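You operate a simulated robot arm through the tools that you are given. There is no shell and no other tool. Be economical: measure what you need, move in short steps, check, and stop when the job is done.

The job below is to be done with a simulated two-armed robot. You get a single attempt, and the scene is never put back.

## Task
Plug the basin with the standpipe and fill it to about the 8 L line with water at 40 C.
Fine: within a tenth; tap shut at the end.

The check looks at the end state, three seconds after you hand in, the way a careful person would. Anything else that was tipped, shoved, dropped, spilled or broken makes it a failure.

## Robot
Two 7-joint arms with fingered hands on one trunk, on a base that drives. Base frame: it is fixed to the floor where the robot stands at the start and does not move with it; the origin is under the middle of the robot, x ahead of it, y to its left, z up. Lengths are in m, angles in degrees, forces in N, time in s.
The left shoulder is at the start at [0.099, 0.128, 1.086], the right one opposite. Places, roughly: green valve lever [0.5, -1, 0.4]; low tap lever [0.8, -1.4, 0.4]; mixer dial [0.9, 0, 1.1]; nozzle lever [0.8, -1.5, 0.9]; swivel spout [0.6, -1.2, 0.3]; trough tap lever [0.9, 0.4, 1]; wall valve lever [0.9, -1.8, 1]; wash trough [0.7, 0.6, 0.6]; waste hole of the basin [0.6, 0.1, 0.7]; yellow valve lever [0.5, -1.1, 0.4]. Payload 5 kg a hand.
The tool frame of a hand sits at the grasp point between the pads (the TCP): z along the fingers, y along the line on which they close. The tips reach 0.037 m beyond it. The gripper opens to 0.124 m. The gripper's body begins 0.043 m behind the TCP. The gripper is a hand of 3 fingers: y runs from the thumb to the fingers, the wrist lies at [-0.021, -0.116, -0.203] in the tool frame, and closing takes about 1.5 s.
Orientation is that of the tool frame in the base frame, as a unit quaternion [x, y, z, w]. With the fingers straight down and the wrist toward the robot, the tool's x, y and z point along [0, 1, 0], [1, 0, 0] and [0, 0, -1] of the base frame.

## Interface
- The arms move only by the tool apply_moves. It takes "left_targets", "right_targets" or both (then of equal length, played together; a hand with none holds still); each is one flat list of numbers, 6 for each row, row after row: the shift along the tool's x, y, z in units of 25 mm (1.0 is 25 mm), then the turn, a rotation vector about the tool's x, y, z in units of 6 degrees (1.0 is 6 degrees). In form: [dx, dy, dz, rx, ry, rz, dx, dy, dz, rx, ry, rz, ...]. A call has 1 to 12 rows; each row shifts and turns the commanded pose from where the row before left it, along the tool's axes as they then stand. "left_jaw" and "right_jaw" are, for a hand that has rows, the closure in counts, from 0 (fully open) to 255 (shut), set as the call begins (left out, the last holds). A call with a number of a shift or a turn outside -1 to 1 is refused whole. Rows are played at 5 a second. More than 0.05 m and 8.6 degrees between two rows, or a gripper value outside its range, and nothing of the call is played. Where a pose cannot be reached the arm comes as near as it can. A force on the tool above 40 N (or 10 N above the force at the start of the call, whichever is more), or a blocked arm, ends the call early, and 0.2 s more pass. Each finger travels about 0.045 m/s and halts on what it meets, pressing with about 32 N; the grip force reading is that of the motor and also rises with nothing between the fingers. The clock runs only during rows and for 0.2 s after the last one: add rows that do not move to give the fingers time. It gives the time, the measured TCP pose, the force on the tool (base axes), the opening and the grip force at its end, in the units of the frame above (readings bear some noise), with the torque about the TCP (base axes, N m) and any sound that the robot's microphone picked up.
- Cameras (640 x 400 px; columns grow to the right, rows downward): "scene" is now at [0.2655, 0.0169, 1.249]; the picture's right is [0.20, -0.98, 0.00], its down [-0.53, -0.11, -0.84] and it looks along [0.82, 0.16, -0.54] (base axes); focal length 214 px, centre (320, 200). "left" rides on the left gripper at [-0.072, -0.104, -0.154] in its tool frame; the picture's right is [-0.83, -0.26, 0.49], its down [0.51, -0.72, 0.47] and it looks along [0.23, 0.64, 0.73] (tool axes); focal length 243 px, centre (320, 200). "right" rides on the right gripper at [0.072, -0.104, -0.154] in its tool frame; the picture's right is [-0.83, 0.26, -0.49], its down [-0.51, -0.72, 0.47] and it looks along [-0.23, 0.64, 0.73] (tool axes); focal length 243 px, centre (320, 200). There is no depth. A picture from a camera that has moved, and an enlarged one, comes with that camera's place and axes in the base frame and with its lens.
- grab_frame(camera): a new picture of that camera. It takes no simulated time.
- move_column(by): slides the trunk up (or, below 0, down) by that many m; the arms and the scene camera ride with it, the base frame stays. It gives what a move gives, with no picture.
- steer(legs): drives the robot by 1 to 6 legs, each [ahead, left, turn to the left] in m, m and degrees, along the robot's own axes; the way and the turn of a leg run together, so that a leg with both is an arc; at most 1.5 m and 180 degrees a leg. The arms and the cameras ride along, it lands a little off, and it stops where it bumps. It gives what a move gives.
- hand_shape(shape, hand): the hand has 3 fingers and takes this shape, open, in about a second: jaw (thumb against the fingers, like two jaws); tri (thumb and two fingers); tip (a fingertip pinch); poke (one finger out to press); point (the index stretched); flat (the hand flat); cup (the hand cupped); fist (a fist). The gripper value then closes the fingers along that shape, each until it touches; the sizes above hold for jaw. It gives what a move gives, with no picture.
- pan_tilt(pan, tilt): turns the head with the scene camera to pan (to the left, within 80 degrees either way) and tilt (down, from -29 to 69), counted from straight ahead of the robot. It gives what a move gives.
- zoom(camera, box): a new picture of the part [left, top, right, bottom] of that camera's present view, enlarged. It takes no simulated time.
- hand_in(): hands the job in; it is judged then, once.

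Work in short steps. Places have to be worked out from the pictures, the camera data and where the tool is seen: move nearer, look again, correct. Check each grasp and each placing, and mend what went wrong. You have 120 turns and 92 pictures in all, those below and enlarged ones among them. Open the grippers and draw the arms clear of the work before you hand the job in, unless the task says otherwise; then end with one line.

The tools are called as name(argument=value, ...) on one line, values as JSON. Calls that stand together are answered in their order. apply_moves: Moves the arms, as the interface text tells. Its arguments: {"type":"object","properties":{"left_targets":{"type":"array"},"left_jaw":{"type":"number"},"right_targets":{"type":"array"},"right_jaw":{"type":"number"}},"required":[]} The other tools are called the same way: move_column (by) slides the trunk up or down; hand_shape (shape, hand) gives the hand a shape; steer (legs) drives the base; pan_tilt (pan, tilt) turns the head that bears the scene camera; grab_frame (camera) takes a picture; zoom (camera, box) takes an enlarged picture of a part of a camera's view; hand_in () hands the job in.

At the start:

```text
time_s: 0.0
left_tool_pos: [0.5175, 0.4508, 1.2446]
left_tcp_rot: [0.707, 0.707, 0.001, 0.0]
left_wrist_force: [0.2, -0.2, -0.3]
left_torque: [-0.03, 0.03, 0.0]
left_gripper_width: 0.1235
left_gripper_force: 0.0
left_shape: jaw
right_tool_pos: [0.8415, -0.1618, 1.2152]
right_tcp_rot: [0.707, 0.707, -0.001, 0.0]
right_wrist_force: [0.2, 0.1, -0.5]
right_torque: [0.02, 0.01, 0.0]
right_gripper_width: 0.1236
right_gripper_force: 0.1
right_shape: jaw
trunk travel left (down, up): [-0.275, 0.288]
robot x, y, heading: [-0.0031, -0.0025, 0.1]
head pan, tilt: [11.3, 32.7]
```

scene: 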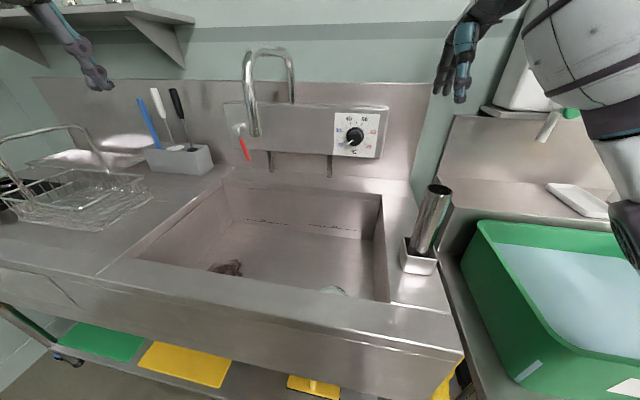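
right: 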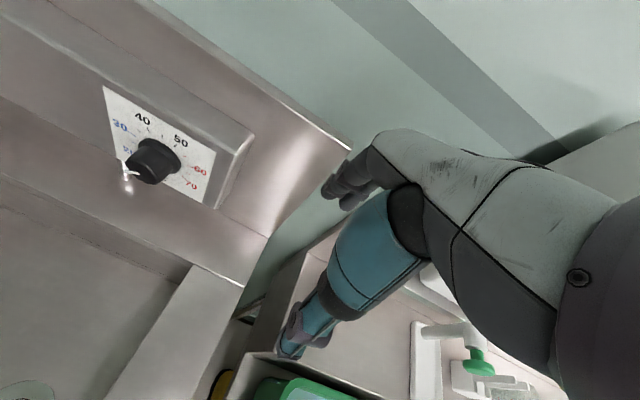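
left: 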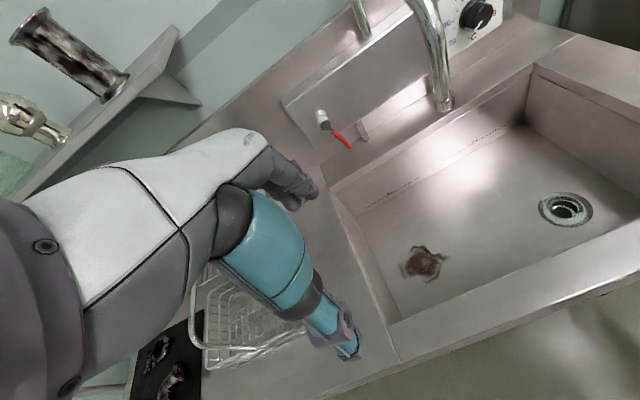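

The standpipe seems to stand in a box at the basin's right edge; the dial and the red tap lever are at the back. I look closer at these.

zoom(camera="scene", box=[360, 160, 480, 300])

zoom(camera="scene", box=[210, 40, 410, 180])

zoom(camera="scene", box=[120, 170, 400, 320])

```text
2.86 times, centred on (420, 230) of scene
camera zoom: at [0.2655, 0.0169, 1.249], right [0.2, -0.98, 0.0], down [-0.53, -0.11, -0.84], along [0.82, 0.16, -0.54], focal length 613 px, centre (34, 114)
```

zoom: 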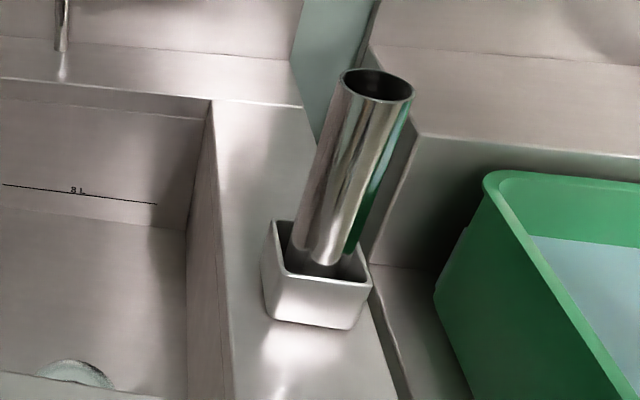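

```text
2.86 times, centred on (310, 110) of scene
camera zoom: at [0.2655, 0.0169, 1.249], right [0.2, -0.98, 0.0], down [-0.53, -0.11, -0.84], along [0.82, 0.16, -0.54], focal length 613 px, centre (349, 457)
```

zoom: 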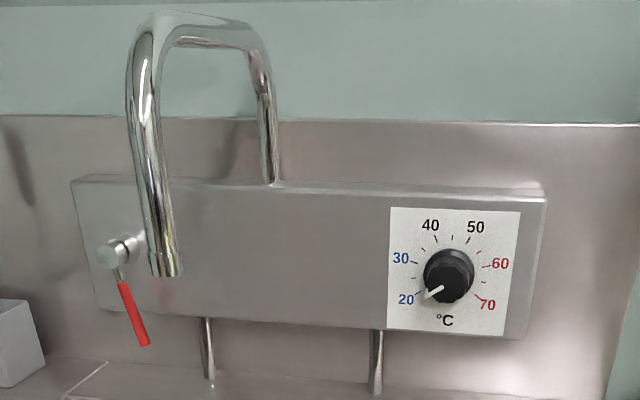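

```text
2.29 times, centred on (260, 245) of scene
camera zoom: at [0.2655, 0.0169, 1.249], right [0.2, -0.98, 0.0], down [-0.53, -0.11, -0.84], along [0.82, 0.16, -0.54], focal length 490 px, centre (457, 97)
```

zoom: 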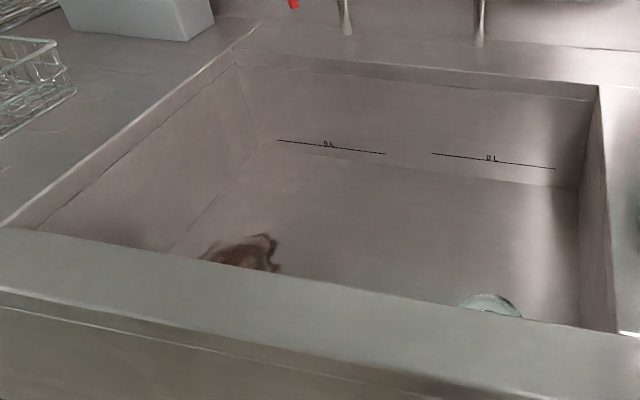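

I check the shelf cylinder, brown patch and waste with the left camera, and the dial with the right camera.

zoom(camera="left", box=[380, 100, 640, 300])

zoom(camera="left", box=[0, 0, 200, 150])

zoom(camera="right", box=[80, 70, 240, 220])

```text
2.00 times, centred on (510, 200) of left
camera zoom: at [0.4138, 0.3784, 1.399], right [-0.26, -0.83, -0.49], down [-0.72, 0.51, -0.47], along [0.64, 0.23, -0.73], focal length 485 px, centre (-60, 200)
```

zoom: 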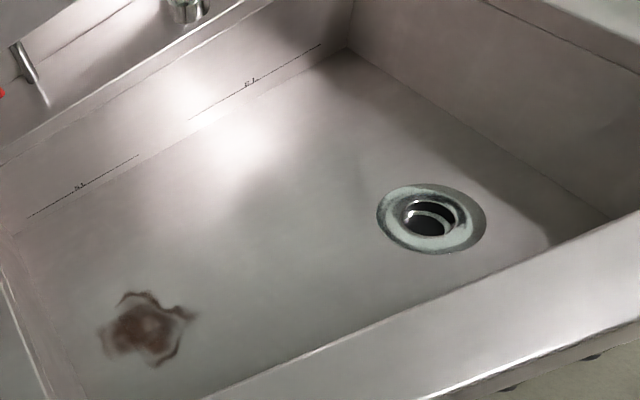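

```text
2.67 times, centred on (100, 75) of left
camera zoom: at [0.4138, 0.3784, 1.399], right [-0.26, -0.83, -0.49], down [-0.72, 0.51, -0.47], along [0.64, 0.23, -0.73], focal length 647 px, centre (907, 533)
```

zoom: 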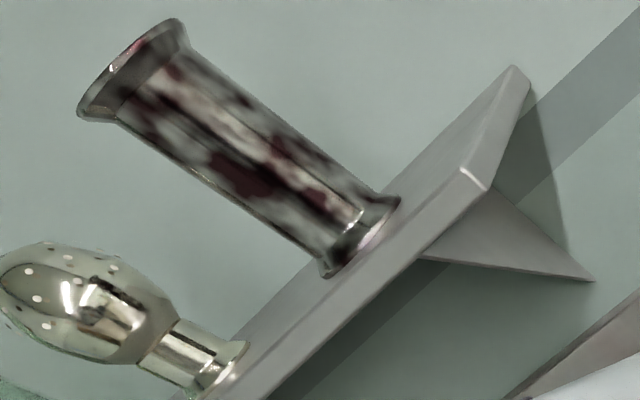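

```text
2.67 times, centred on (160, 145) of right
camera zoom: at [0.7369, -0.089, 1.3688], right [0.26, -0.83, 0.49], down [-0.72, -0.51, -0.47], along [0.64, -0.23, -0.73], focal length 647 px, centre (747, 347)
```

zoom: 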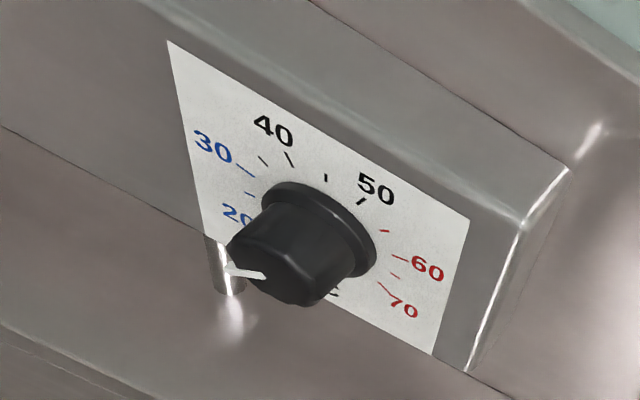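

The pipe is about 38 mm wide and vertical at about (0.58, -0.11), top near z 1.08; the waste is at about (0.61, 0.045, 0.70). I pull the right hand back a bit and drive left so that both sit on its own side.

apply_moves(right_targets=[0, -1, 0, 0, 0, 0, 0, -1, 0, 0, 0, 0, 0, -1, 0, 0, 0, 0, 0, -1, 0, 0, 0, 0, 0, -1, 0, 0, 0, 0, 0, -1, 0, 0, 0, 0, 0, -1, 0, 0, 0, 0])

steer(legs=[[0, 0.2, 0]])

pan_tilt(pan=-20, tilt=40)

grab_frame(camera="scene")

grab_frame(camera="right")

```text
time_s: 1.6
left_tool_pos: [0.5167, 0.4499, 1.2458]
left_tcp_rot: [0.707, 0.707, -0.001, 0.001]
left_wrist_force: [-0.5, -0.1, 0.3]
left_torque: [-0.03, 0.0, 0.03]
left_gripper_width: 0.1234
left_gripper_force: 0.0
left_shape: jaw
right_tool_pos: [0.665, -0.1617, 1.2161]
right_tcp_rot: [0.708, 0.707, 0.0, 0.001]
right_wrist_force: [-0.5, -0.4, -0.1]
right_torque: [-0.02, -0.03, -0.03]
right_gripper_width: 0.1237
right_gripper_force: 0.0
right_shape: jaw
trunk travel left (down, up): [-0.275, 0.288]
robot x, y, heading: [0.0008, 0.0012, 0.3]
head pan, tilt: [11.3, 32.7]
```

```text
time_s: 3.2
left_tool_pos: [0.5176, 0.649, 1.2458]
left_tcp_rot: [0.707, 0.707, -0.001, 0.0]
left_wrist_force: [0.5, -0.8, -0.3]
left_torque: [-0.01, 0.0, -0.02]
left_gripper_width: 0.1235
left_gripper_force: 0.1
left_shape: jaw
right_tool_pos: [0.6665, 0.0381, 1.2148]
right_tcp_rot: [0.707, 0.707, 0.001, 0.0]
right_wrist_force: [-0.1, 0.5, 1.2]
right_torque: [0.02, -0.03, 0.01]
right_gripper_width: 0.1236
right_gripper_force: 0.2
right_shape: jaw
trunk travel left (down, up): [-0.275, 0.288]
robot x, y, heading: [-0.0004, 0.2027, -0.2]
head pan, tilt: [11.3, 32.7]
```

```text
time_s: 4.2
left_tool_pos: [0.5182, 0.6505, 1.2451]
left_tcp_rot: [0.707, 0.708, 0.001, -0.001]
left_wrist_force: [-0.4, -0.1, -0.1]
left_torque: [0.03, -0.01, -0.03]
left_gripper_width: 0.1242
left_gripper_force: 0.0
left_shape: jaw
right_tool_pos: [0.6674, 0.0385, 1.2165]
right_tcp_rot: [0.707, 0.708, -0.001, 0.0]
right_wrist_force: [-0.5, 0.4, 0.5]
right_torque: [0.03, 0.01, 0.02]
right_gripper_width: 0.124
right_gripper_force: 0.1
right_shape: jaw
trunk travel left (down, up): [-0.275, 0.288]
robot x, y, heading: [-0.0026, 0.2018, 0.2]
head pan, tilt: [-20.0, 40.0]
```

```text
82 pictures are left
camera scene: at [0.2578, 0.1696, 1.238], right [-0.34, -0.94, 0.0], down [-0.6, 0.22, -0.77], along [0.72, -0.26, -0.64], focal length 214 px, centre (320, 200)
```

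scene: 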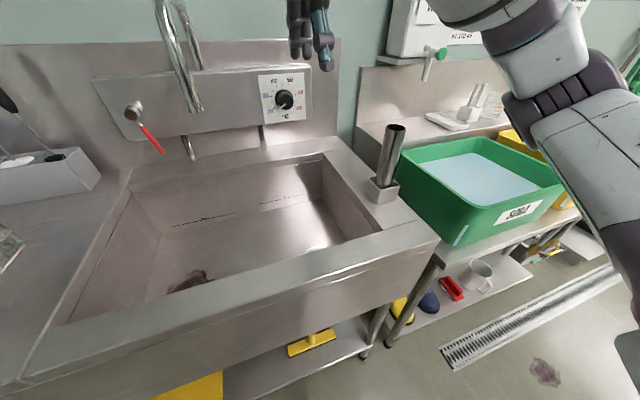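

```text
81 pictures are left
camera right: at [0.5618, 0.1101, 1.3692], right [0.26, -0.83, 0.49], down [-0.72, -0.51, -0.47], along [0.64, -0.23, -0.73], focal length 243 px, centre (320, 200)
```

right: 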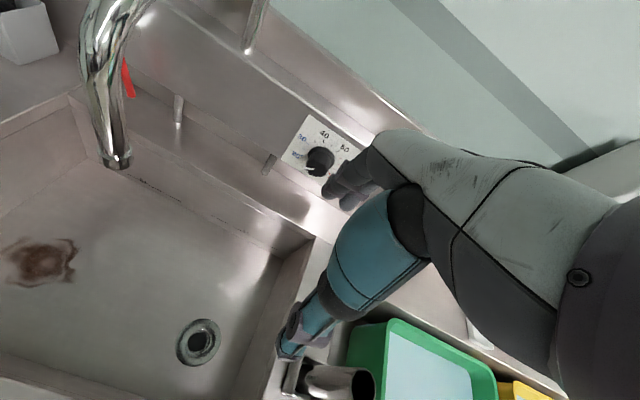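

Triangulating gives a pipe top at about (0.608, -0.115, 1.07). I bring the right hand above it, staying high, and look again.

apply_moves(right_targets=[-0.9, -0.34, 0, 0, 0, 0, -0.9, -0.34, 0, 0, 0, 0, -0.9, -0.34, 0, 0, 0, 0, -0.9, -0.34, 0, 0, 0, 0, -0.9, -0.34, 0, 0, 0, 0, -0.9, -0.34, 0, 0, 0, 0, -0.74, -0.32, 0, 0, 0, 0, 0, 0, 0, 0, 0, 0])

grab_frame(camera="right")

zoom(camera="scene", box=[320, 40, 480, 220])

```text
time_s: 6.0
left_tool_pos: [0.5177, 0.6509, 1.245]
left_tcp_rot: [0.707, 0.707, 0.0, 0.0]
left_wrist_force: [-0.9, 0.6, -0.5]
left_torque: [0.0, -0.03, -0.01]
left_gripper_width: 0.1238
left_gripper_force: 0.2
left_shape: jaw
right_tool_pos: [0.6078, -0.1128, 1.2156]
right_tcp_rot: [0.707, 0.707, 0.0, 0.001]
right_wrist_force: [-0.4, 0.8, -0.2]
right_torque: [0.01, -0.02, 0.01]
right_gripper_width: 0.1237
right_gripper_force: 0.0
right_shape: jaw
trunk travel left (down, up): [-0.275, 0.288]
robot x, y, heading: [0.001, 0.1954, 0.5]
head pan, tilt: [-20.0, 40.0]
```

```text
80 pictures are left
camera right: at [0.503, -0.0424, 1.369], right [0.26, -0.83, 0.49], down [-0.72, -0.51, -0.47], along [0.64, -0.23, -0.73], focal length 243 px, centre (320, 200)
```

right: 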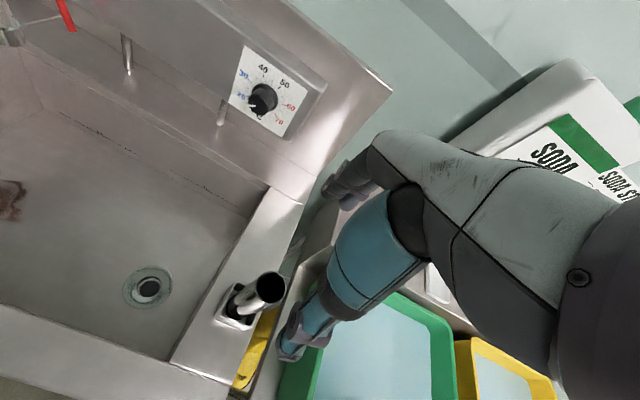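

```text
2.22 times, centred on (400, 130) of scene
camera zoom: at [0.2582, 0.1705, 1.2379], right [-0.34, -0.94, 0.0], down [-0.6, 0.22, -0.77], along [0.72, -0.26, -0.64], focal length 477 px, centre (142, 356)
```

zoom: 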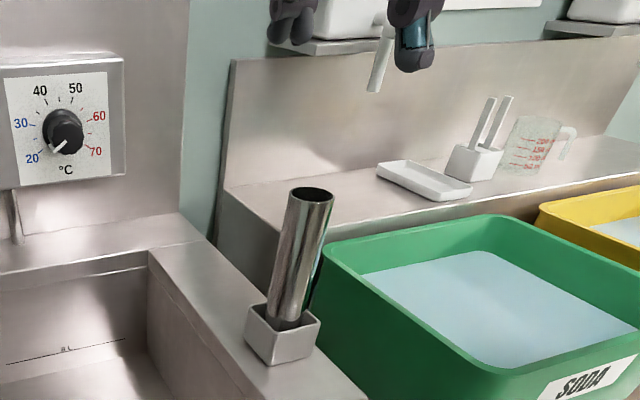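

The pipe top is now at (0.600, -0.116, 1.073). I centre on it and lower so the TCP is about 20 mm below the top, still open.

apply_moves(right_targets=[-0.12, -0.3, 0, 0, 0, 0, 0, 0, 1, 0, 0, 0, 0, 0, 1, 0, 0, 0, 0, 0, 1, 0, 0, 0, 0, 0, 1, 0, 0, 0, 0, 0, 1, 0, 0, 0, 0, 0, 1, 0, 0, 0, 0, 0, 0.4, 0, 0, 0, 0, 0, 0, 0, 0, 0], right_jaw=0)

zoom(camera="scene", box=[320, 40, 480, 220])

grab_frame(camera="right")

```text
time_s: 8.0
left_tool_pos: [0.5168, 0.651, 1.2456]
left_tcp_rot: [0.707, 0.707, 0.0, 0.0]
left_wrist_force: [-0.6, -0.9, -0.2]
left_torque: [-0.02, 0.01, -0.02]
left_gripper_width: 0.1237
left_gripper_force: 0.1
left_shape: jaw
right_tool_pos: [0.6008, -0.1167, 1.0561]
right_tcp_rot: [0.706, 0.708, 0.0, 0.0]
right_wrist_force: [0.3, -0.9, 0.0]
right_torque: [0.01, -0.01, -0.03]
right_gripper_width: 0.124
right_gripper_force: 0.0
right_shape: jaw
trunk travel left (down, up): [-0.275, 0.288]
robot x, y, heading: [-0.0008, 0.2004, 0.1]
head pan, tilt: [-20.0, 40.0]
```

```text
2.22 times, centred on (400, 130) of scene
camera zoom: at [0.2577, 0.17, 1.238], right [-0.34, -0.94, 0.0], down [-0.6, 0.22, -0.77], along [0.72, -0.26, -0.64], focal length 477 px, centre (142, 356)
```

zoom: 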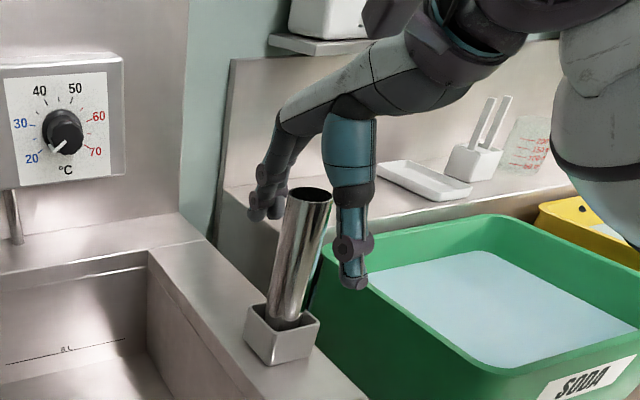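

```text
77 pictures are left
camera right: at [0.4954, -0.0456, 1.2092], right [0.26, -0.83, 0.49], down [-0.72, -0.51, -0.47], along [0.64, -0.23, -0.73], focal length 243 px, centre (320, 200)
```

right: 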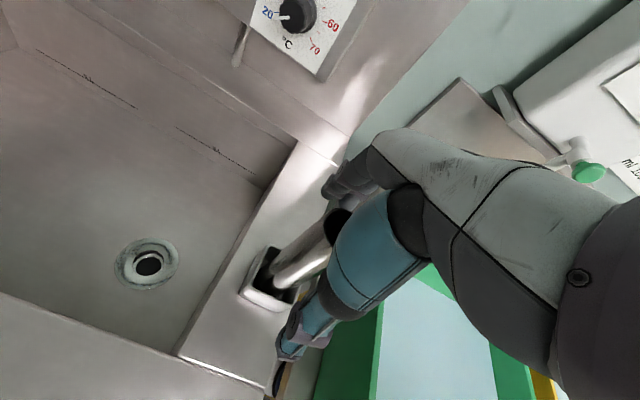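

The pipe lies between thumb and fingers. I close around it.

apply_moves(right_targets=[0, 0, 0, 0, 0, 0, 0, 0, 0, 0, 0, 0, 0, 0, 0, 0, 0, 0, 0, 0, 0, 0, 0, 0, 0, 0, 0, 0, 0, 0, 0, 0, 0, 0, 0, 0, 0, 0, 0, 0, 0, 0, 0, 0, 0, 0, 0, 0, 0, 0, 0, 0, 0, 0], right_jaw=255)

zoom(camera="scene", box=[320, 40, 480, 220])

```text
time_s: 10.0
left_tool_pos: [0.5169, 0.6507, 1.2448]
left_tcp_rot: [0.706, 0.708, 0.0, 0.0]
left_wrist_force: [0.3, 0.7, 0.8]
left_torque: [-0.01, -0.02, 0.02]
left_gripper_width: 0.1236
left_gripper_force: 0.0
left_shape: jaw
right_tool_pos: [0.6001, -0.1175, 1.0558]
right_tcp_rot: [0.706, 0.708, 0.0, -0.001]
right_wrist_force: [0.3, -0.3, -0.6]
right_torque: [-0.01, -0.01, -0.02]
right_gripper_width: 0.0304
right_gripper_force: 31.6
right_shape: jaw
trunk travel left (down, up): [-0.275, 0.288]
robot x, y, heading: [-0.003, 0.1978, 0.3]
head pan, tilt: [-20.0, 40.0]
```

```text
2.22 times, centred on (400, 130) of scene
camera zoom: at [0.2579, 0.1699, 1.2379], right [-0.34, -0.94, 0.0], down [-0.6, 0.22, -0.77], along [0.72, -0.26, -0.64], focal length 477 px, centre (142, 356)
```

zoom: 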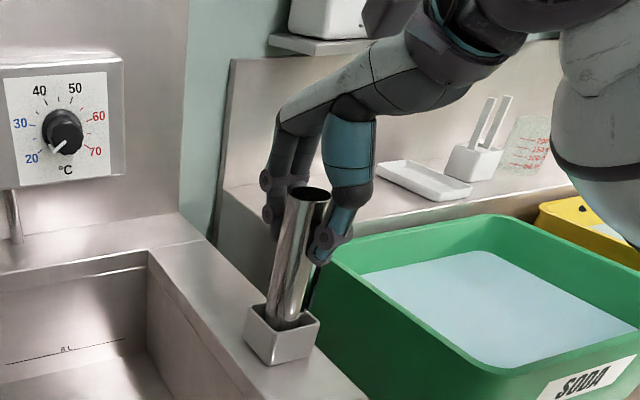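

The grip holds at 30 mm with 32 N. I lift 0.1 m and check that the pipe comes without the box.

apply_moves(right_targets=[0, 0, -0.5, 0, 0, 0, 0, 0, -0.5, 0, 0, 0, 0, 0, -0.5, 0, 0, 0, 0, 0, -0.5, 0, 0, 0, 0, 0, -0.5, 0, 0, 0, 0, 0, -0.5, 0, 0, 0, 0, 0, -0.5, 0, 0, 0, 0, 0, -0.5, 0, 0, 0])

zoom(camera="scene", box=[320, 0, 480, 220])

```text
time_s: 11.8
left_tool_pos: [0.5165, 0.6507, 1.2458]
left_tcp_rot: [0.707, 0.707, 0.0, 0.0]
left_wrist_force: [-0.4, 0.6, -1.2]
left_torque: [0.0, -0.01, 0.01]
left_gripper_width: 0.1237
left_gripper_force: 0.0
left_shape: jaw
right_tool_pos: [0.6001, -0.1178, 1.1556]
right_tcp_rot: [0.707, 0.707, 0.0, 0.001]
right_wrist_force: [-0.6, 0.6, -2.4]
right_torque: [-0.02, 0.01, 0.02]
right_gripper_width: 0.0304
right_gripper_force: 31.4
right_shape: jaw
trunk travel left (down, up): [-0.275, 0.288]
robot x, y, heading: [-0.0005, 0.2008, 0.4]
head pan, tilt: [-20.0, 40.0]
```

```text
1.82 times, centred on (400, 110) of scene
camera zoom: at [0.2576, 0.1701, 1.238], right [-0.34, -0.94, 0.0], down [-0.6, 0.22, -0.77], along [0.72, -0.26, -0.64], focal length 390 px, centre (174, 364)
```

zoom: 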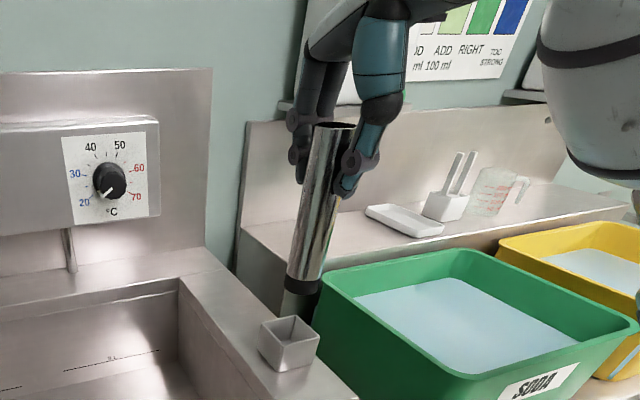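

The pipe is out, with a dark rubber plug end about 0.17-0.18 m below the TCP. I raise a bit more and carry it over the waste at about (0.610, 0.046).

apply_moves(right_targets=[0, 0, -1, 0, 0, 0, 0, 0, -0.4, 0, 0, 0, 0.7, 0, 0, 0, 0, 0, 0.8, 0.1, 0, 0, 0, 0, 0.8, 0.1, 0, 0, 0, 0, 0.8, 0.1, 0, 0, 0, 0, 0.8, 0.1, 0, 0, 0, 0, 0.8, 0, 0, 0, 0, 0, 0.8, 0, 0, 0, 0, 0, 0.7, 0, 0, 0, 0, 0, 0.35, 0, 0, 0, 0, 0, 0, 0, 0, 0, 0, 0])

pan_tilt(pan=-20, tilt=55)

grab_frame(camera="scene")

grab_frame(camera="right")

grab_frame(camera="left")

```text
time_s: 14.4
left_tool_pos: [0.5174, 0.6504, 1.2456]
left_tcp_rot: [0.707, 0.707, 0.0, 0.0]
left_wrist_force: [0.9, 0.0, 0.1]
left_torque: [0.02, 0.01, -0.01]
left_gripper_width: 0.1239
left_gripper_force: 0.1
left_shape: jaw
right_tool_pos: [0.6097, 0.0454, 1.1896]
right_tcp_rot: [0.707, 0.707, 0.0, 0.0]
right_wrist_force: [0.2, -0.1, -1.8]
right_torque: [-0.05, 0.02, -0.01]
right_gripper_width: 0.0305
right_gripper_force: 32.2
right_shape: jaw
trunk travel left (down, up): [-0.275, 0.288]
robot x, y, heading: [0.0003, 0.2005, 0.1]
head pan, tilt: [-20.0, 40.0]
```

```text
time_s: 15.1
left_tool_pos: [0.5175, 0.6511, 1.2449]
left_tcp_rot: [0.707, 0.708, 0.001, -0.001]
left_wrist_force: [-0.3, 0.3, 0.7]
left_torque: [-0.01, 0.01, -0.01]
left_gripper_width: 0.1238
left_gripper_force: 0.1
left_shape: jaw
right_tool_pos: [0.6104, 0.0455, 1.1909]
right_tcp_rot: [0.707, 0.707, 0.0, 0.0]
right_wrist_force: [0.0, 0.3, -1.9]
right_torque: [-0.03, 0.02, 0.03]
right_gripper_width: 0.0303
right_gripper_force: 31.6
right_shape: jaw
trunk travel left (down, up): [-0.275, 0.288]
robot x, y, heading: [0.0002, 0.1997, 0.2]
head pan, tilt: [-20.0, 55.0]
```

```text
74 pictures are left
camera scene: at [0.2458, 0.1743, 1.2173], right [-0.34, -0.94, 0.0], down [-0.77, 0.28, -0.57], along [0.54, -0.2, -0.82], focal length 214 px, centre (320, 200)
```

scene: 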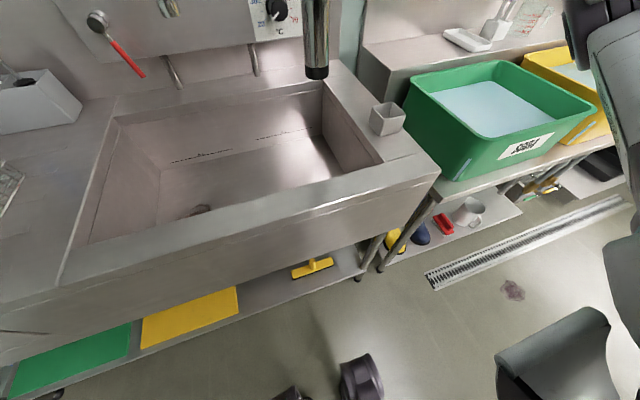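

```text
73 pictures are left
camera right: at [0.5049, 0.118, 1.3438], right [0.26, -0.83, 0.49], down [-0.72, -0.51, -0.47], along [0.64, -0.23, -0.73], focal length 243 px, centre (320, 200)
```

right: 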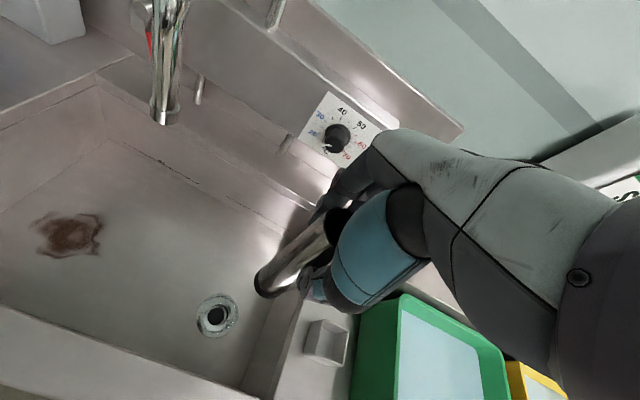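

```text
72 pictures are left
camera left: at [0.4133, 0.5781, 1.399], right [-0.26, -0.83, -0.49], down [-0.72, 0.51, -0.47], along [0.64, 0.23, -0.73], focal length 243 px, centre (320, 200)
```

left: 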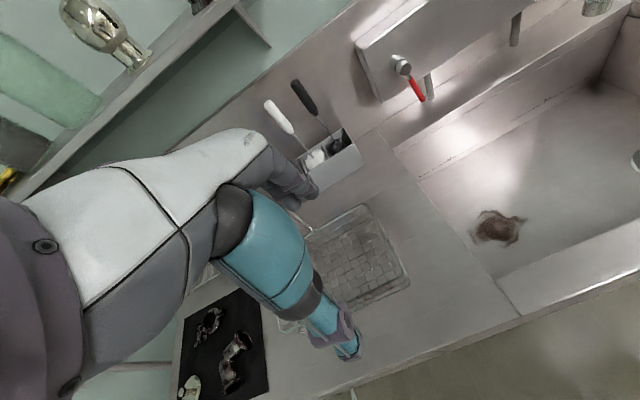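

The pipe hangs nearly vertical with its bottom about 0.147 m below the TCP; the hole is at about (0.609, 0.049). I lower halfway into the basin and look again.

apply_moves(right_targets=[0.14, 0, 0.9, 0, 0, 0, 0, 0, 0.9, 0, 0, 0, 0, 0, 0.9, 0, 0, 0, 0, 0, 0.9, 0, 0, 0, 0, 0, 0.9, 0, 0, 0, 0, 0, 0.9, 0, 0, 0, 0, 0, 0.9, 0, 0, 0, 0, 0, 0.9, 0, 0, 0, 0, 0, 0.9, 0, 0, 0, 0, 0, 0.9, 0, 0, 0, 0, 0, 0, 0, 0, 0])

zoom(camera="right", box=[140, 180, 400, 380])

zoom(camera="scene", box=[220, 20, 420, 180])

```text
time_s: 17.5
left_tool_pos: [0.5086, 0.6516, 1.2483]
left_tcp_rot: [0.708, 0.707, 0.002, 0.003]
left_wrist_force: [0.0, 0.4, 0.2]
left_torque: [-0.01, -0.02, 0.01]
left_gripper_width: 0.1242
left_gripper_force: 0.1
left_shape: jaw
right_tool_pos: [0.6008, 0.0504, 0.9652]
right_tcp_rot: [0.707, 0.707, 0.0, 0.0]
right_wrist_force: [0.4, -0.2, -2.4]
right_torque: [0.02, -0.08, 0.0]
right_gripper_width: 0.03
right_gripper_force: 32.0
right_shape: jaw
trunk travel left (down, up): [-0.275, 0.288]
robot x, y, heading: [-0.0016, 0.2021, -0.2]
head pan, tilt: [-20.0, 55.0]
```

```text
2.00 times, centred on (270, 280) of right
camera zoom: at [0.4971, 0.1224, 1.1185], right [0.26, -0.83, 0.49], down [-0.72, -0.51, -0.47], along [0.64, -0.23, -0.73], focal length 485 px, centre (420, 40)
```

zoom: 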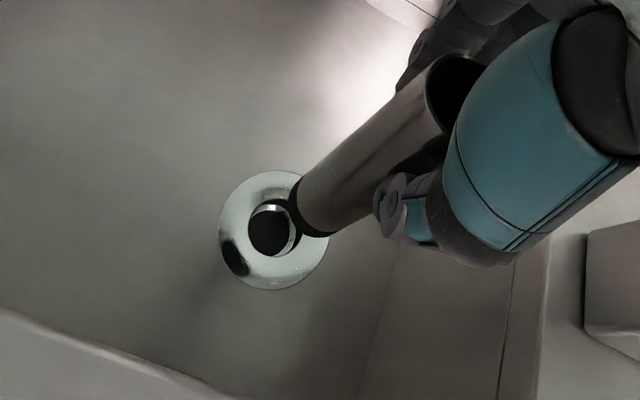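

```text
2.50 times, centred on (320, 100) of scene
camera zoom: at [0.2363, 0.1753, 1.2181], right [-0.34, -0.94, 0.0], down [-0.77, 0.28, -0.58], along [0.54, -0.2, -0.81], focal length 536 px, centre (320, 450)
```

zoom: 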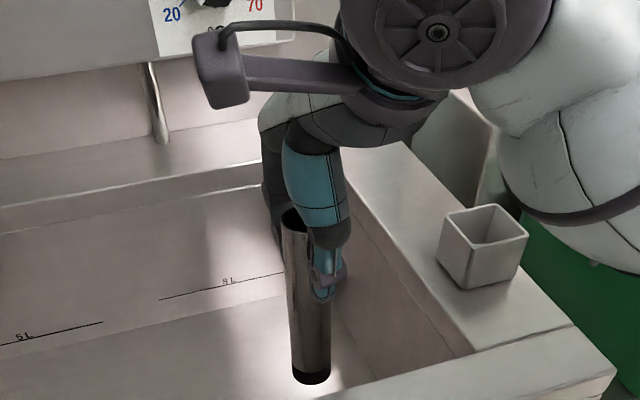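

The base seems pushed back about 9 mm (left hand and camera shifted too), so the right forearm or elbow may be touching the counter. I look before going lower.

pan_tilt(pan=-50, tilt=50)

grab_frame(camera="scene")

```text
time_s: 18.5
left_tool_pos: [0.506, 0.6498, 1.25]
left_tcp_rot: [0.707, 0.707, 0.003, 0.004]
left_wrist_force: [-0.2, 0.4, 0.1]
left_torque: [-0.06, 0.04, 0.0]
left_gripper_width: 0.1238
left_gripper_force: 0.0
left_shape: jaw
right_tool_pos: [0.6015, 0.0502, 0.9686]
right_tcp_rot: [0.707, 0.707, 0.001, 0.001]
right_wrist_force: [0.0, -0.3, -2.5]
right_torque: [-0.02, 0.02, 0.0]
right_gripper_width: 0.0301
right_gripper_force: 31.4
right_shape: jaw
trunk travel left (down, up): [-0.275, 0.288]
robot x, y, heading: [-0.0011, 0.1994, 0.2]
head pan, tilt: [-50.0, 50.0]
```

```text
69 pictures are left
camera scene: at [0.2172, 0.14, 1.2256], right [-0.77, -0.64, -0.01], down [-0.49, 0.59, -0.65], along [0.42, -0.49, -0.76], focal length 214 px, centre (320, 200)
```

scene: 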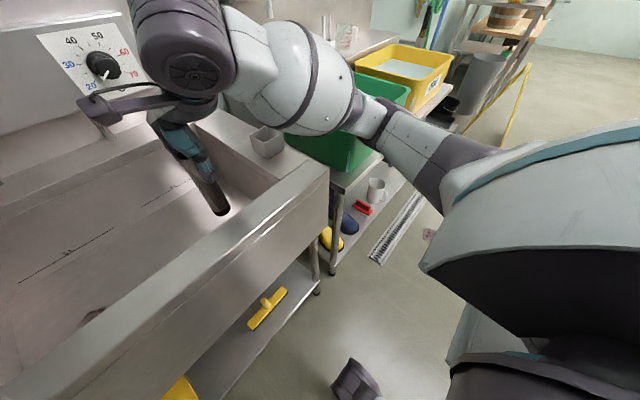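

I zoom at the elbow to see what it meets.

zoom(camera="scene", box=[200, 40, 440, 190])

```text
2.67 times, centred on (320, 115) of scene
camera zoom: at [0.2172, 0.14, 1.2256], right [-0.77, -0.64, -0.01], down [-0.49, 0.59, -0.65], along [0.42, -0.49, -0.76], focal length 572 px, centre (320, 427)
```

zoom: 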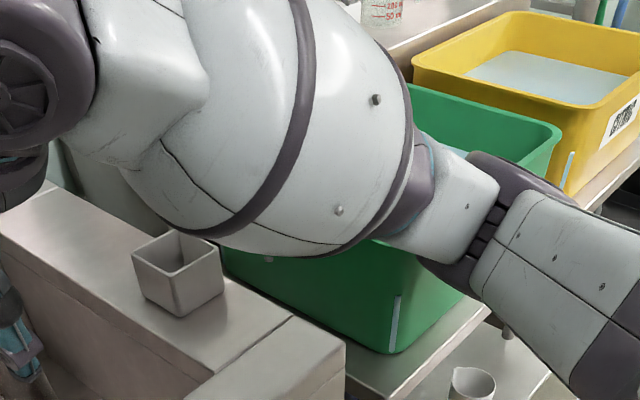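

The elbow hangs out low over the holder and the green tub and probably presses there. I raise the trunk fully clear, which also gives a better elbow-up posture, then look at the tub.

move_column(by=0.1)

move_column(by=0.15)

grab_frame(camera="scene")

```text
time_s: 19.8
left_tool_pos: [0.5173, 0.651, 1.3451]
left_tcp_rot: [0.706, 0.708, -0.001, 0.0]
left_wrist_force: [0.1, -0.2, -1.0]
left_torque: [-0.01, 0.03, -0.01]
left_gripper_width: 0.1238
left_gripper_force: 0.0
left_shape: jaw
right_tool_pos: [0.6111, 0.0503, 1.0669]
right_tcp_rot: [0.707, 0.707, 0.0, 0.0]
right_wrist_force: [-0.2, 0.6, -2.0]
right_torque: [0.01, 0.0, -0.02]
right_gripper_width: 0.0301
right_gripper_force: 31.9
right_shape: jaw
trunk travel left (down, up): [-0.375, 0.188]
robot x, y, heading: [0.0012, 0.1998, 0.2]
head pan, tilt: [-50.0, 50.0]
```

```text
time_s: 21.6
left_tool_pos: [0.5179, 0.6499, 1.4951]
left_tcp_rot: [0.706, 0.708, -0.001, 0.0]
left_wrist_force: [0.3, -0.2, -0.4]
left_torque: [0.01, 0.07, -0.01]
left_gripper_width: 0.1237
left_gripper_force: 0.1
left_shape: jaw
right_tool_pos: [0.6113, 0.0494, 1.2127]
right_tcp_rot: [0.707, 0.707, -0.001, -0.002]
right_wrist_force: [0.1, -0.4, -1.6]
right_torque: [-0.04, 0.01, 0.0]
right_gripper_width: 0.0304
right_gripper_force: 31.7
right_shape: jaw
trunk travel left (down, up): [-0.525, 0.038]
robot x, y, heading: [-0.0016, 0.2025, 0.1]
head pan, tilt: [-50.0, 50.0]
```

```text
67 pictures are left
camera scene: at [0.127, 0.1399, 1.5006], right [-0.77, -0.64, 0.0], down [-0.49, 0.59, -0.64], along [0.41, -0.49, -0.77], focal length 214 px, centre (320, 200)
```

scene: 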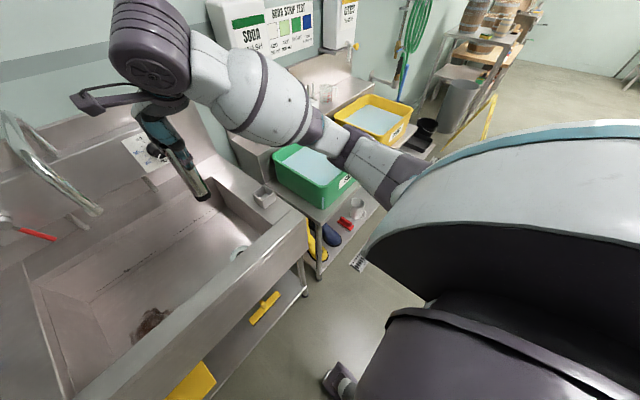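

Nothing looks displaced and the pose came back true, so the contact is released. I back the base 0.12 m for a straighter arm, then restore the hand over the hole.

steer(legs=[[-0.12, 0.03, 0]])

pan_tilt(pan=-30, tilt=55)

```text
time_s: 22.8
left_tool_pos: [0.4022, 0.6789, 1.4938]
left_tcp_rot: [0.706, 0.708, -0.001, -0.002]
left_wrist_force: [0.5, 0.0, -0.3]
left_torque: [0.02, 0.09, -0.03]
left_gripper_width: 0.124
left_gripper_force: 0.0
left_shape: jaw
right_tool_pos: [0.494, 0.0775, 1.2138]
right_tcp_rot: [0.707, 0.707, -0.002, -0.001]
right_wrist_force: [0.4, 0.5, -2.2]
right_torque: [-0.03, 0.02, 0.01]
right_gripper_width: 0.0305
right_gripper_force: 32.7
right_shape: jaw
trunk travel left (down, up): [-0.525, 0.038]
robot x, y, heading: [-0.1205, 0.227, -0.3]
head pan, tilt: [-50.0, 50.0]
```

```text
time_s: 23.6
left_tool_pos: [0.3966, 0.6815, 1.4961]
left_tcp_rot: [0.707, 0.707, 0.0, 0.0]
left_wrist_force: [-0.8, -0.2, 1.5]
left_torque: [0.03, -0.02, 0.02]
left_gripper_width: 0.1236
left_gripper_force: 0.1
left_shape: jaw
right_tool_pos: [0.4898, 0.0794, 1.2165]
right_tcp_rot: [0.707, 0.707, 0.0, 0.001]
right_wrist_force: [-0.3, 0.1, -1.9]
right_torque: [-0.01, 0.0, -0.01]
right_gripper_width: 0.0298
right_gripper_force: 31.7
right_shape: jaw
trunk travel left (down, up): [-0.525, 0.038]
robot x, y, heading: [-0.1195, 0.2285, -0.0]
head pan, tilt: [-30.0, 55.0]
```

I move back over (0.6095, 0.05) and lower just above rim height, then check posture and alignment.

apply_moves(right_targets=[-0.3, 0.96, 0, 0, 0, 0, -0.3, 0.96, 0, 0, 0, 0, -0.3, 0.96, 0, 0, 0, 0, -0.28, 0.96, 0, 0, 0, 0, 0, 0.96, 0, 0, 0, 0, 0, 0, 1, 0, 0, 0, 0, 0, 1, 0, 0, 0, 0, 0, 1, 0, 0, 0, 0, 0, 1, 0, 0, 0, 0, 0, 1, 0, 0, 0, 0, 0, 0, 0, 0, 0])

grab_frame(camera="scene")

zoom(camera="right", box=[140, 180, 400, 380])

```text
time_s: 26.1
left_tool_pos: [0.3987, 0.6794, 1.4955]
left_tcp_rot: [0.707, 0.707, 0.0, -0.001]
left_wrist_force: [-0.1, 0.3, -0.1]
left_torque: [0.01, 0.02, 0.05]
left_gripper_width: 0.1237
left_gripper_force: 0.1
left_shape: jaw
right_tool_pos: [0.6119, 0.049, 1.0912]
right_tcp_rot: [0.707, 0.707, -0.001, 0.0]
right_wrist_force: [-0.3, 0.3, -2.5]
right_torque: [-0.02, 0.0, 0.01]
right_gripper_width: 0.03
right_gripper_force: 32.2
right_shape: jaw
trunk travel left (down, up): [-0.525, 0.038]
robot x, y, heading: [-0.1178, 0.2281, 0.2]
head pan, tilt: [-30.0, 55.0]
```

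```text
66 pictures are left
camera scene: at [0.0199, 0.1924, 1.4945], right [-0.5, -0.87, 0.0], down [-0.71, 0.41, -0.57], along [0.5, -0.29, -0.82], focal length 214 px, centre (320, 200)
```

scene: 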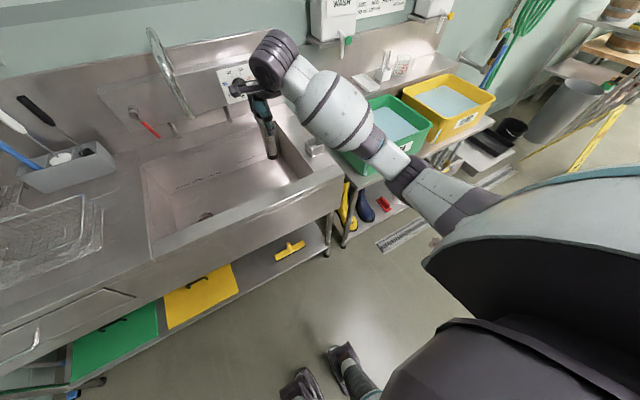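

```text
2.00 times, centred on (270, 280) of right
camera zoom: at [0.5074, 0.1207, 1.2443], right [0.26, -0.83, 0.49], down [-0.72, -0.51, -0.47], along [0.64, -0.23, -0.73], focal length 485 px, centre (420, 40)
```

zoom: 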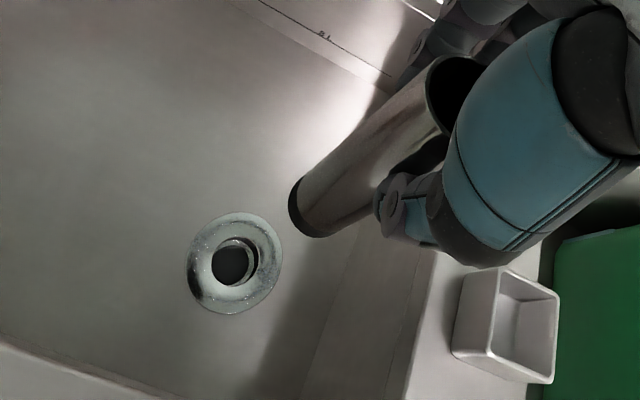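

Alignment estimates agree on the hole at (0.611, 0.0495). I lower to TCP z about 0.87 (plug a few cm above the floor), watching for base drift.

apply_moves(right_targets=[0, 0, 0.8, 0, 0, 0, 0, 0, 0.8, 0, 0, 0, 0, 0, 0.8, 0, 0, 0, 0, 0, 0.8, 0, 0, 0, 0, 0, 0.8, 0, 0, 0, 0, 0, 0.8, 0, 0, 0, 0, 0, 0.8, 0, 0, 0, 0, 0, 0.8, 0, 0, 0, 0, 0, 0.8, 0, 0, 0, 0, 0, 0.8, 0, 0, 0, 0, 0, 0, 0, 0, 0])

grab_frame(camera="scene")

zoom(camera="right", box=[140, 180, 400, 380])

```text
time_s: 28.4
left_tool_pos: [0.3982, 0.681, 1.4954]
left_tcp_rot: [0.706, 0.708, 0.0, 0.001]
left_wrist_force: [0.7, -0.1, -0.6]
left_torque: [-0.01, -0.02, -0.02]
left_gripper_width: 0.1235
left_gripper_force: 0.1
left_shape: jaw
right_tool_pos: [0.6117, 0.049, 0.8892]
right_tcp_rot: [0.707, 0.707, 0.0, 0.0]
right_wrist_force: [-0.3, -0.2, -2.2]
right_torque: [0.01, -0.02, 0.02]
right_gripper_width: 0.0299
right_gripper_force: 31.9
right_shape: jaw
trunk travel left (down, up): [-0.525, 0.038]
robot x, y, heading: [-0.1178, 0.2239, 0.1]
head pan, tilt: [-30.0, 55.0]
```

```text
64 pictures are left
camera scene: at [0.0198, 0.1922, 1.4945], right [-0.5, -0.87, 0.0], down [-0.71, 0.41, -0.57], along [0.5, -0.29, -0.82], focal length 214 px, centre (320, 200)
```

scene: 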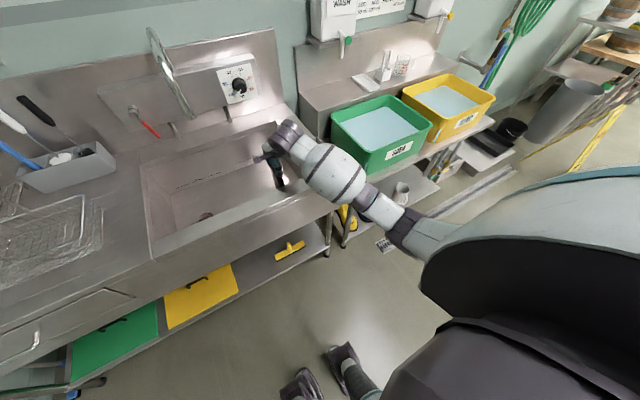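

```text
2.00 times, centred on (270, 280) of right
camera zoom: at [0.5067, 0.1214, 1.0433], right [0.26, -0.83, 0.49], down [-0.72, -0.51, -0.47], along [0.64, -0.23, -0.73], focal length 485 px, centre (420, 40)
```

zoom: 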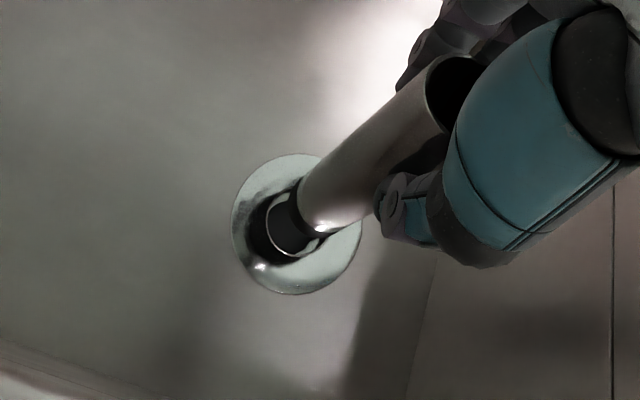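

The base stays put. The plug points at the hole with maybe a few mm error; I nudge 3 mm and lower 30 mm more, then compare again.

apply_moves(right_targets=[-0.12, 0.12, 0.4, 0, 0, 0, 0, 0, 0.4, 0, 0, 0, 0, 0, 0.4, 0, 0, 0, 0, 0, 0, 0, 0, 0])

zoom(camera="right", box=[190, 220, 320, 320])

```text
time_s: 29.4
left_tool_pos: [0.3976, 0.6799, 1.4948]
left_tcp_rot: [0.707, 0.708, 0.0, 0.0]
left_wrist_force: [-0.4, -0.3, 0.5]
left_torque: [-0.03, 0.01, 0.02]
left_gripper_width: 0.1238
left_gripper_force: 0.0
left_shape: jaw
right_tool_pos: [0.6144, 0.0464, 0.8614]
right_tcp_rot: [0.707, 0.707, -0.001, 0.0]
right_wrist_force: [0.7, 0.2, -2.7]
right_torque: [-0.01, -0.04, 0.01]
right_gripper_width: 0.0299
right_gripper_force: 32.4
right_shape: jaw
trunk travel left (down, up): [-0.525, 0.038]
robot x, y, heading: [-0.1205, 0.228, 0.1]
head pan, tilt: [-30.0, 55.0]
```

```text
4.00 times, centred on (255, 270) of right
camera zoom: at [0.5094, 0.1175, 1.0136], right [0.26, -0.83, 0.49], down [-0.72, -0.51, -0.47], along [0.64, -0.23, -0.73], focal length 970 px, centre (580, -80)
```

zoom: 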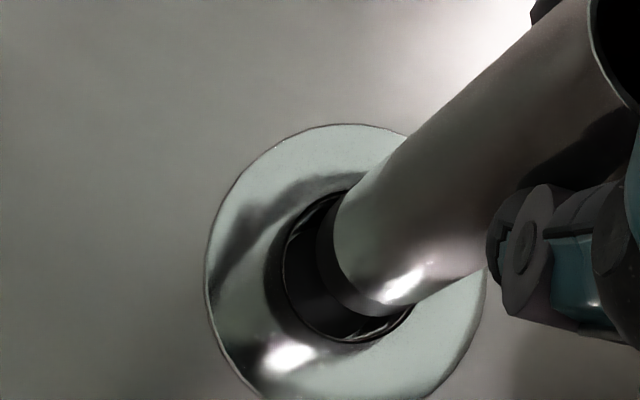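

The plug is now about 20 mm above the hole and projects onto its centre within about 2 mm. I lower in 5 mm steps until it seats.

apply_moves(right_targets=[0, 0, 0.2, 0, 0, 0, 0, 0, 0.2, 0, 0, 0, 0, 0, 0.2, 0, 0, 0, 0, 0, 0.2, 0, 0, 0, 0, 0, 0.2, 0, 0, 0, 0, 0, 0, 0, 0, 0])

zoom(camera="right", box=[190, 220, 320, 320])

```text
time_s: 30.6
left_tool_pos: [0.3945, 0.6809, 1.4959]
left_tcp_rot: [0.707, 0.707, 0.0, 0.0]
left_wrist_force: [0.0, 0.3, -0.3]
left_torque: [0.0, 0.05, 0.03]
left_gripper_width: 0.1238
left_gripper_force: 0.1
left_shape: jaw
right_tool_pos: [0.6168, 0.0451, 0.8478]
right_tcp_rot: [0.708, 0.706, 0.008, 0.006]
right_wrist_force: [-7.3, -1.2, 32.1]
right_torque: [0.01, 0.61, 0.0]
right_gripper_width: 0.033
right_gripper_force: 32.0
right_shape: jaw
trunk travel left (down, up): [-0.525, 0.038]
robot x, y, heading: [-0.118, 0.2287, 0.1]
head pan, tilt: [-30.0, 55.0]
stopped in row 5 (right hand): the force on the tool passed its limit (the readings are from after the stop); the commanded pose is now the measured one
```

```text
4.00 times, centred on (255, 270) of right
camera zoom: at [0.5089, 0.117, 1.0005], right [0.25, -0.83, 0.5], down [-0.71, -0.51, -0.49], along [0.66, -0.23, -0.72], focal length 970 px, centre (580, -80)
```

zoom: 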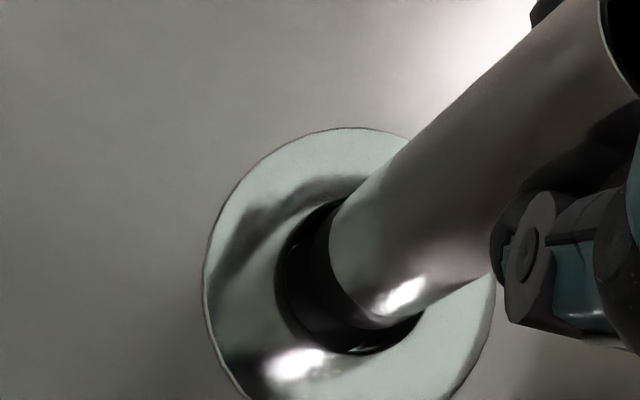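

The plug caught on the far (+x) edge of the hole: the gap shows on the near side and force is -x. I lift 12 mm, shift about -6 mm in x and +2 mm in y, and check.

apply_moves(right_targets=[0, 0, -0.25, 0, 0, 0, 0, 0, -0.25, 0, 0, 0, 0.07, -0.25, 0, 0, 0, 0, 0, 0, 0, 0, 0, 0])

zoom(camera="right", box=[190, 220, 320, 320])

```text
time_s: 31.6
left_tool_pos: [0.3986, 0.6797, 1.4949]
left_tcp_rot: [0.707, 0.707, 0.0, -0.001]
left_wrist_force: [-0.1, -1.1, 0.2]
left_torque: [0.02, 0.02, 0.03]
left_gripper_width: 0.1239
left_gripper_force: 0.0
left_shape: jaw
right_tool_pos: [0.6101, 0.0475, 0.8529]
right_tcp_rot: [0.707, 0.707, 0.003, 0.003]
right_wrist_force: [-0.3, -0.8, -2.4]
right_torque: [-0.02, 0.01, 0.0]
right_gripper_width: 0.0311
right_gripper_force: 31.7
right_shape: jaw
trunk travel left (down, up): [-0.525, 0.038]
robot x, y, heading: [-0.118, 0.234, -0.1]
head pan, tilt: [-30.0, 55.0]
```

```text
4.00 times, centred on (255, 270) of right
camera zoom: at [0.5033, 0.1194, 1.0058], right [0.26, -0.83, 0.49], down [-0.72, -0.51, -0.48], along [0.65, -0.23, -0.73], focal length 970 px, centre (580, -80)
```

zoom: 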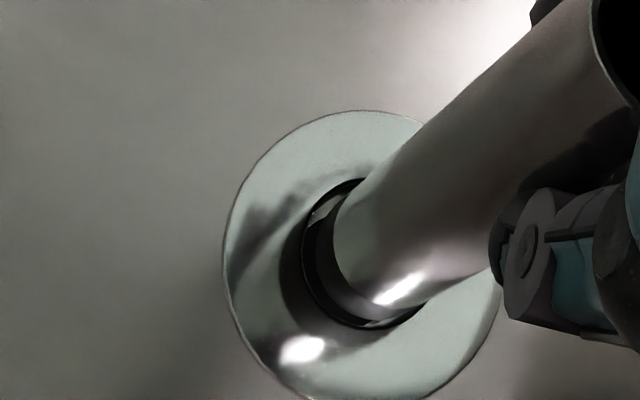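

It looks concentric now, with an even gap. I lower again.

apply_moves(right_targets=[0, 0, 0.2, 0, 0, 0, 0, 0, 0.2, 0, 0, 0, 0, 0, 0.2, 0, 0, 0, 0, 0, 0.2, 0, 0, 0, 0, 0, 0.2, 0, 0, 0, 0, 0, 0.2, 0, 0, 0, 0, 0, 0, 0, 0, 0])

zoom(camera="right", box=[190, 220, 320, 320])

```text
time_s: 33.2
left_tool_pos: [0.3994, 0.6806, 1.4955]
left_tcp_rot: [0.707, 0.708, 0.0, 0.0]
left_wrist_force: [-0.1, 1.5, -0.4]
left_torque: [0.0, 0.03, 0.01]
left_gripper_width: 0.1238
left_gripper_force: 0.0
left_shape: jaw
right_tool_pos: [0.6106, 0.0481, 0.8228]
right_tcp_rot: [0.707, 0.707, 0.004, 0.003]
right_wrist_force: [-0.2, 0.3, -2.3]
right_torque: [0.0, -0.03, -0.04]
right_gripper_width: 0.0312
right_gripper_force: 32.3
right_shape: jaw
trunk travel left (down, up): [-0.525, 0.038]
robot x, y, heading: [-0.1196, 0.2318, -0.2]
head pan, tilt: [-30.0, 55.0]
```

```text
4.00 times, centred on (255, 270) of right
camera zoom: at [0.5043, 0.1186, 0.9766], right [0.26, -0.83, 0.49], down [-0.72, -0.51, -0.48], along [0.65, -0.23, -0.73], focal length 970 px, centre (580, -80)
```

zoom: 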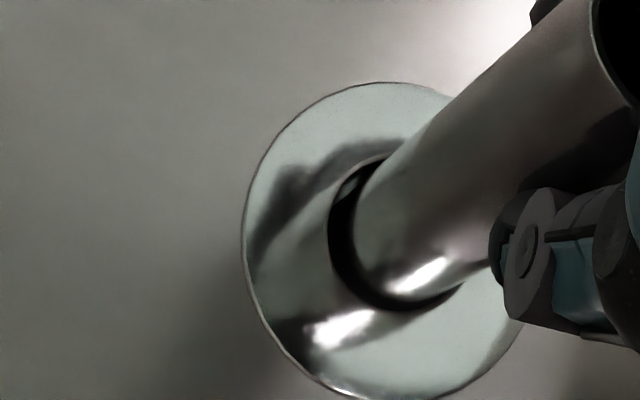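

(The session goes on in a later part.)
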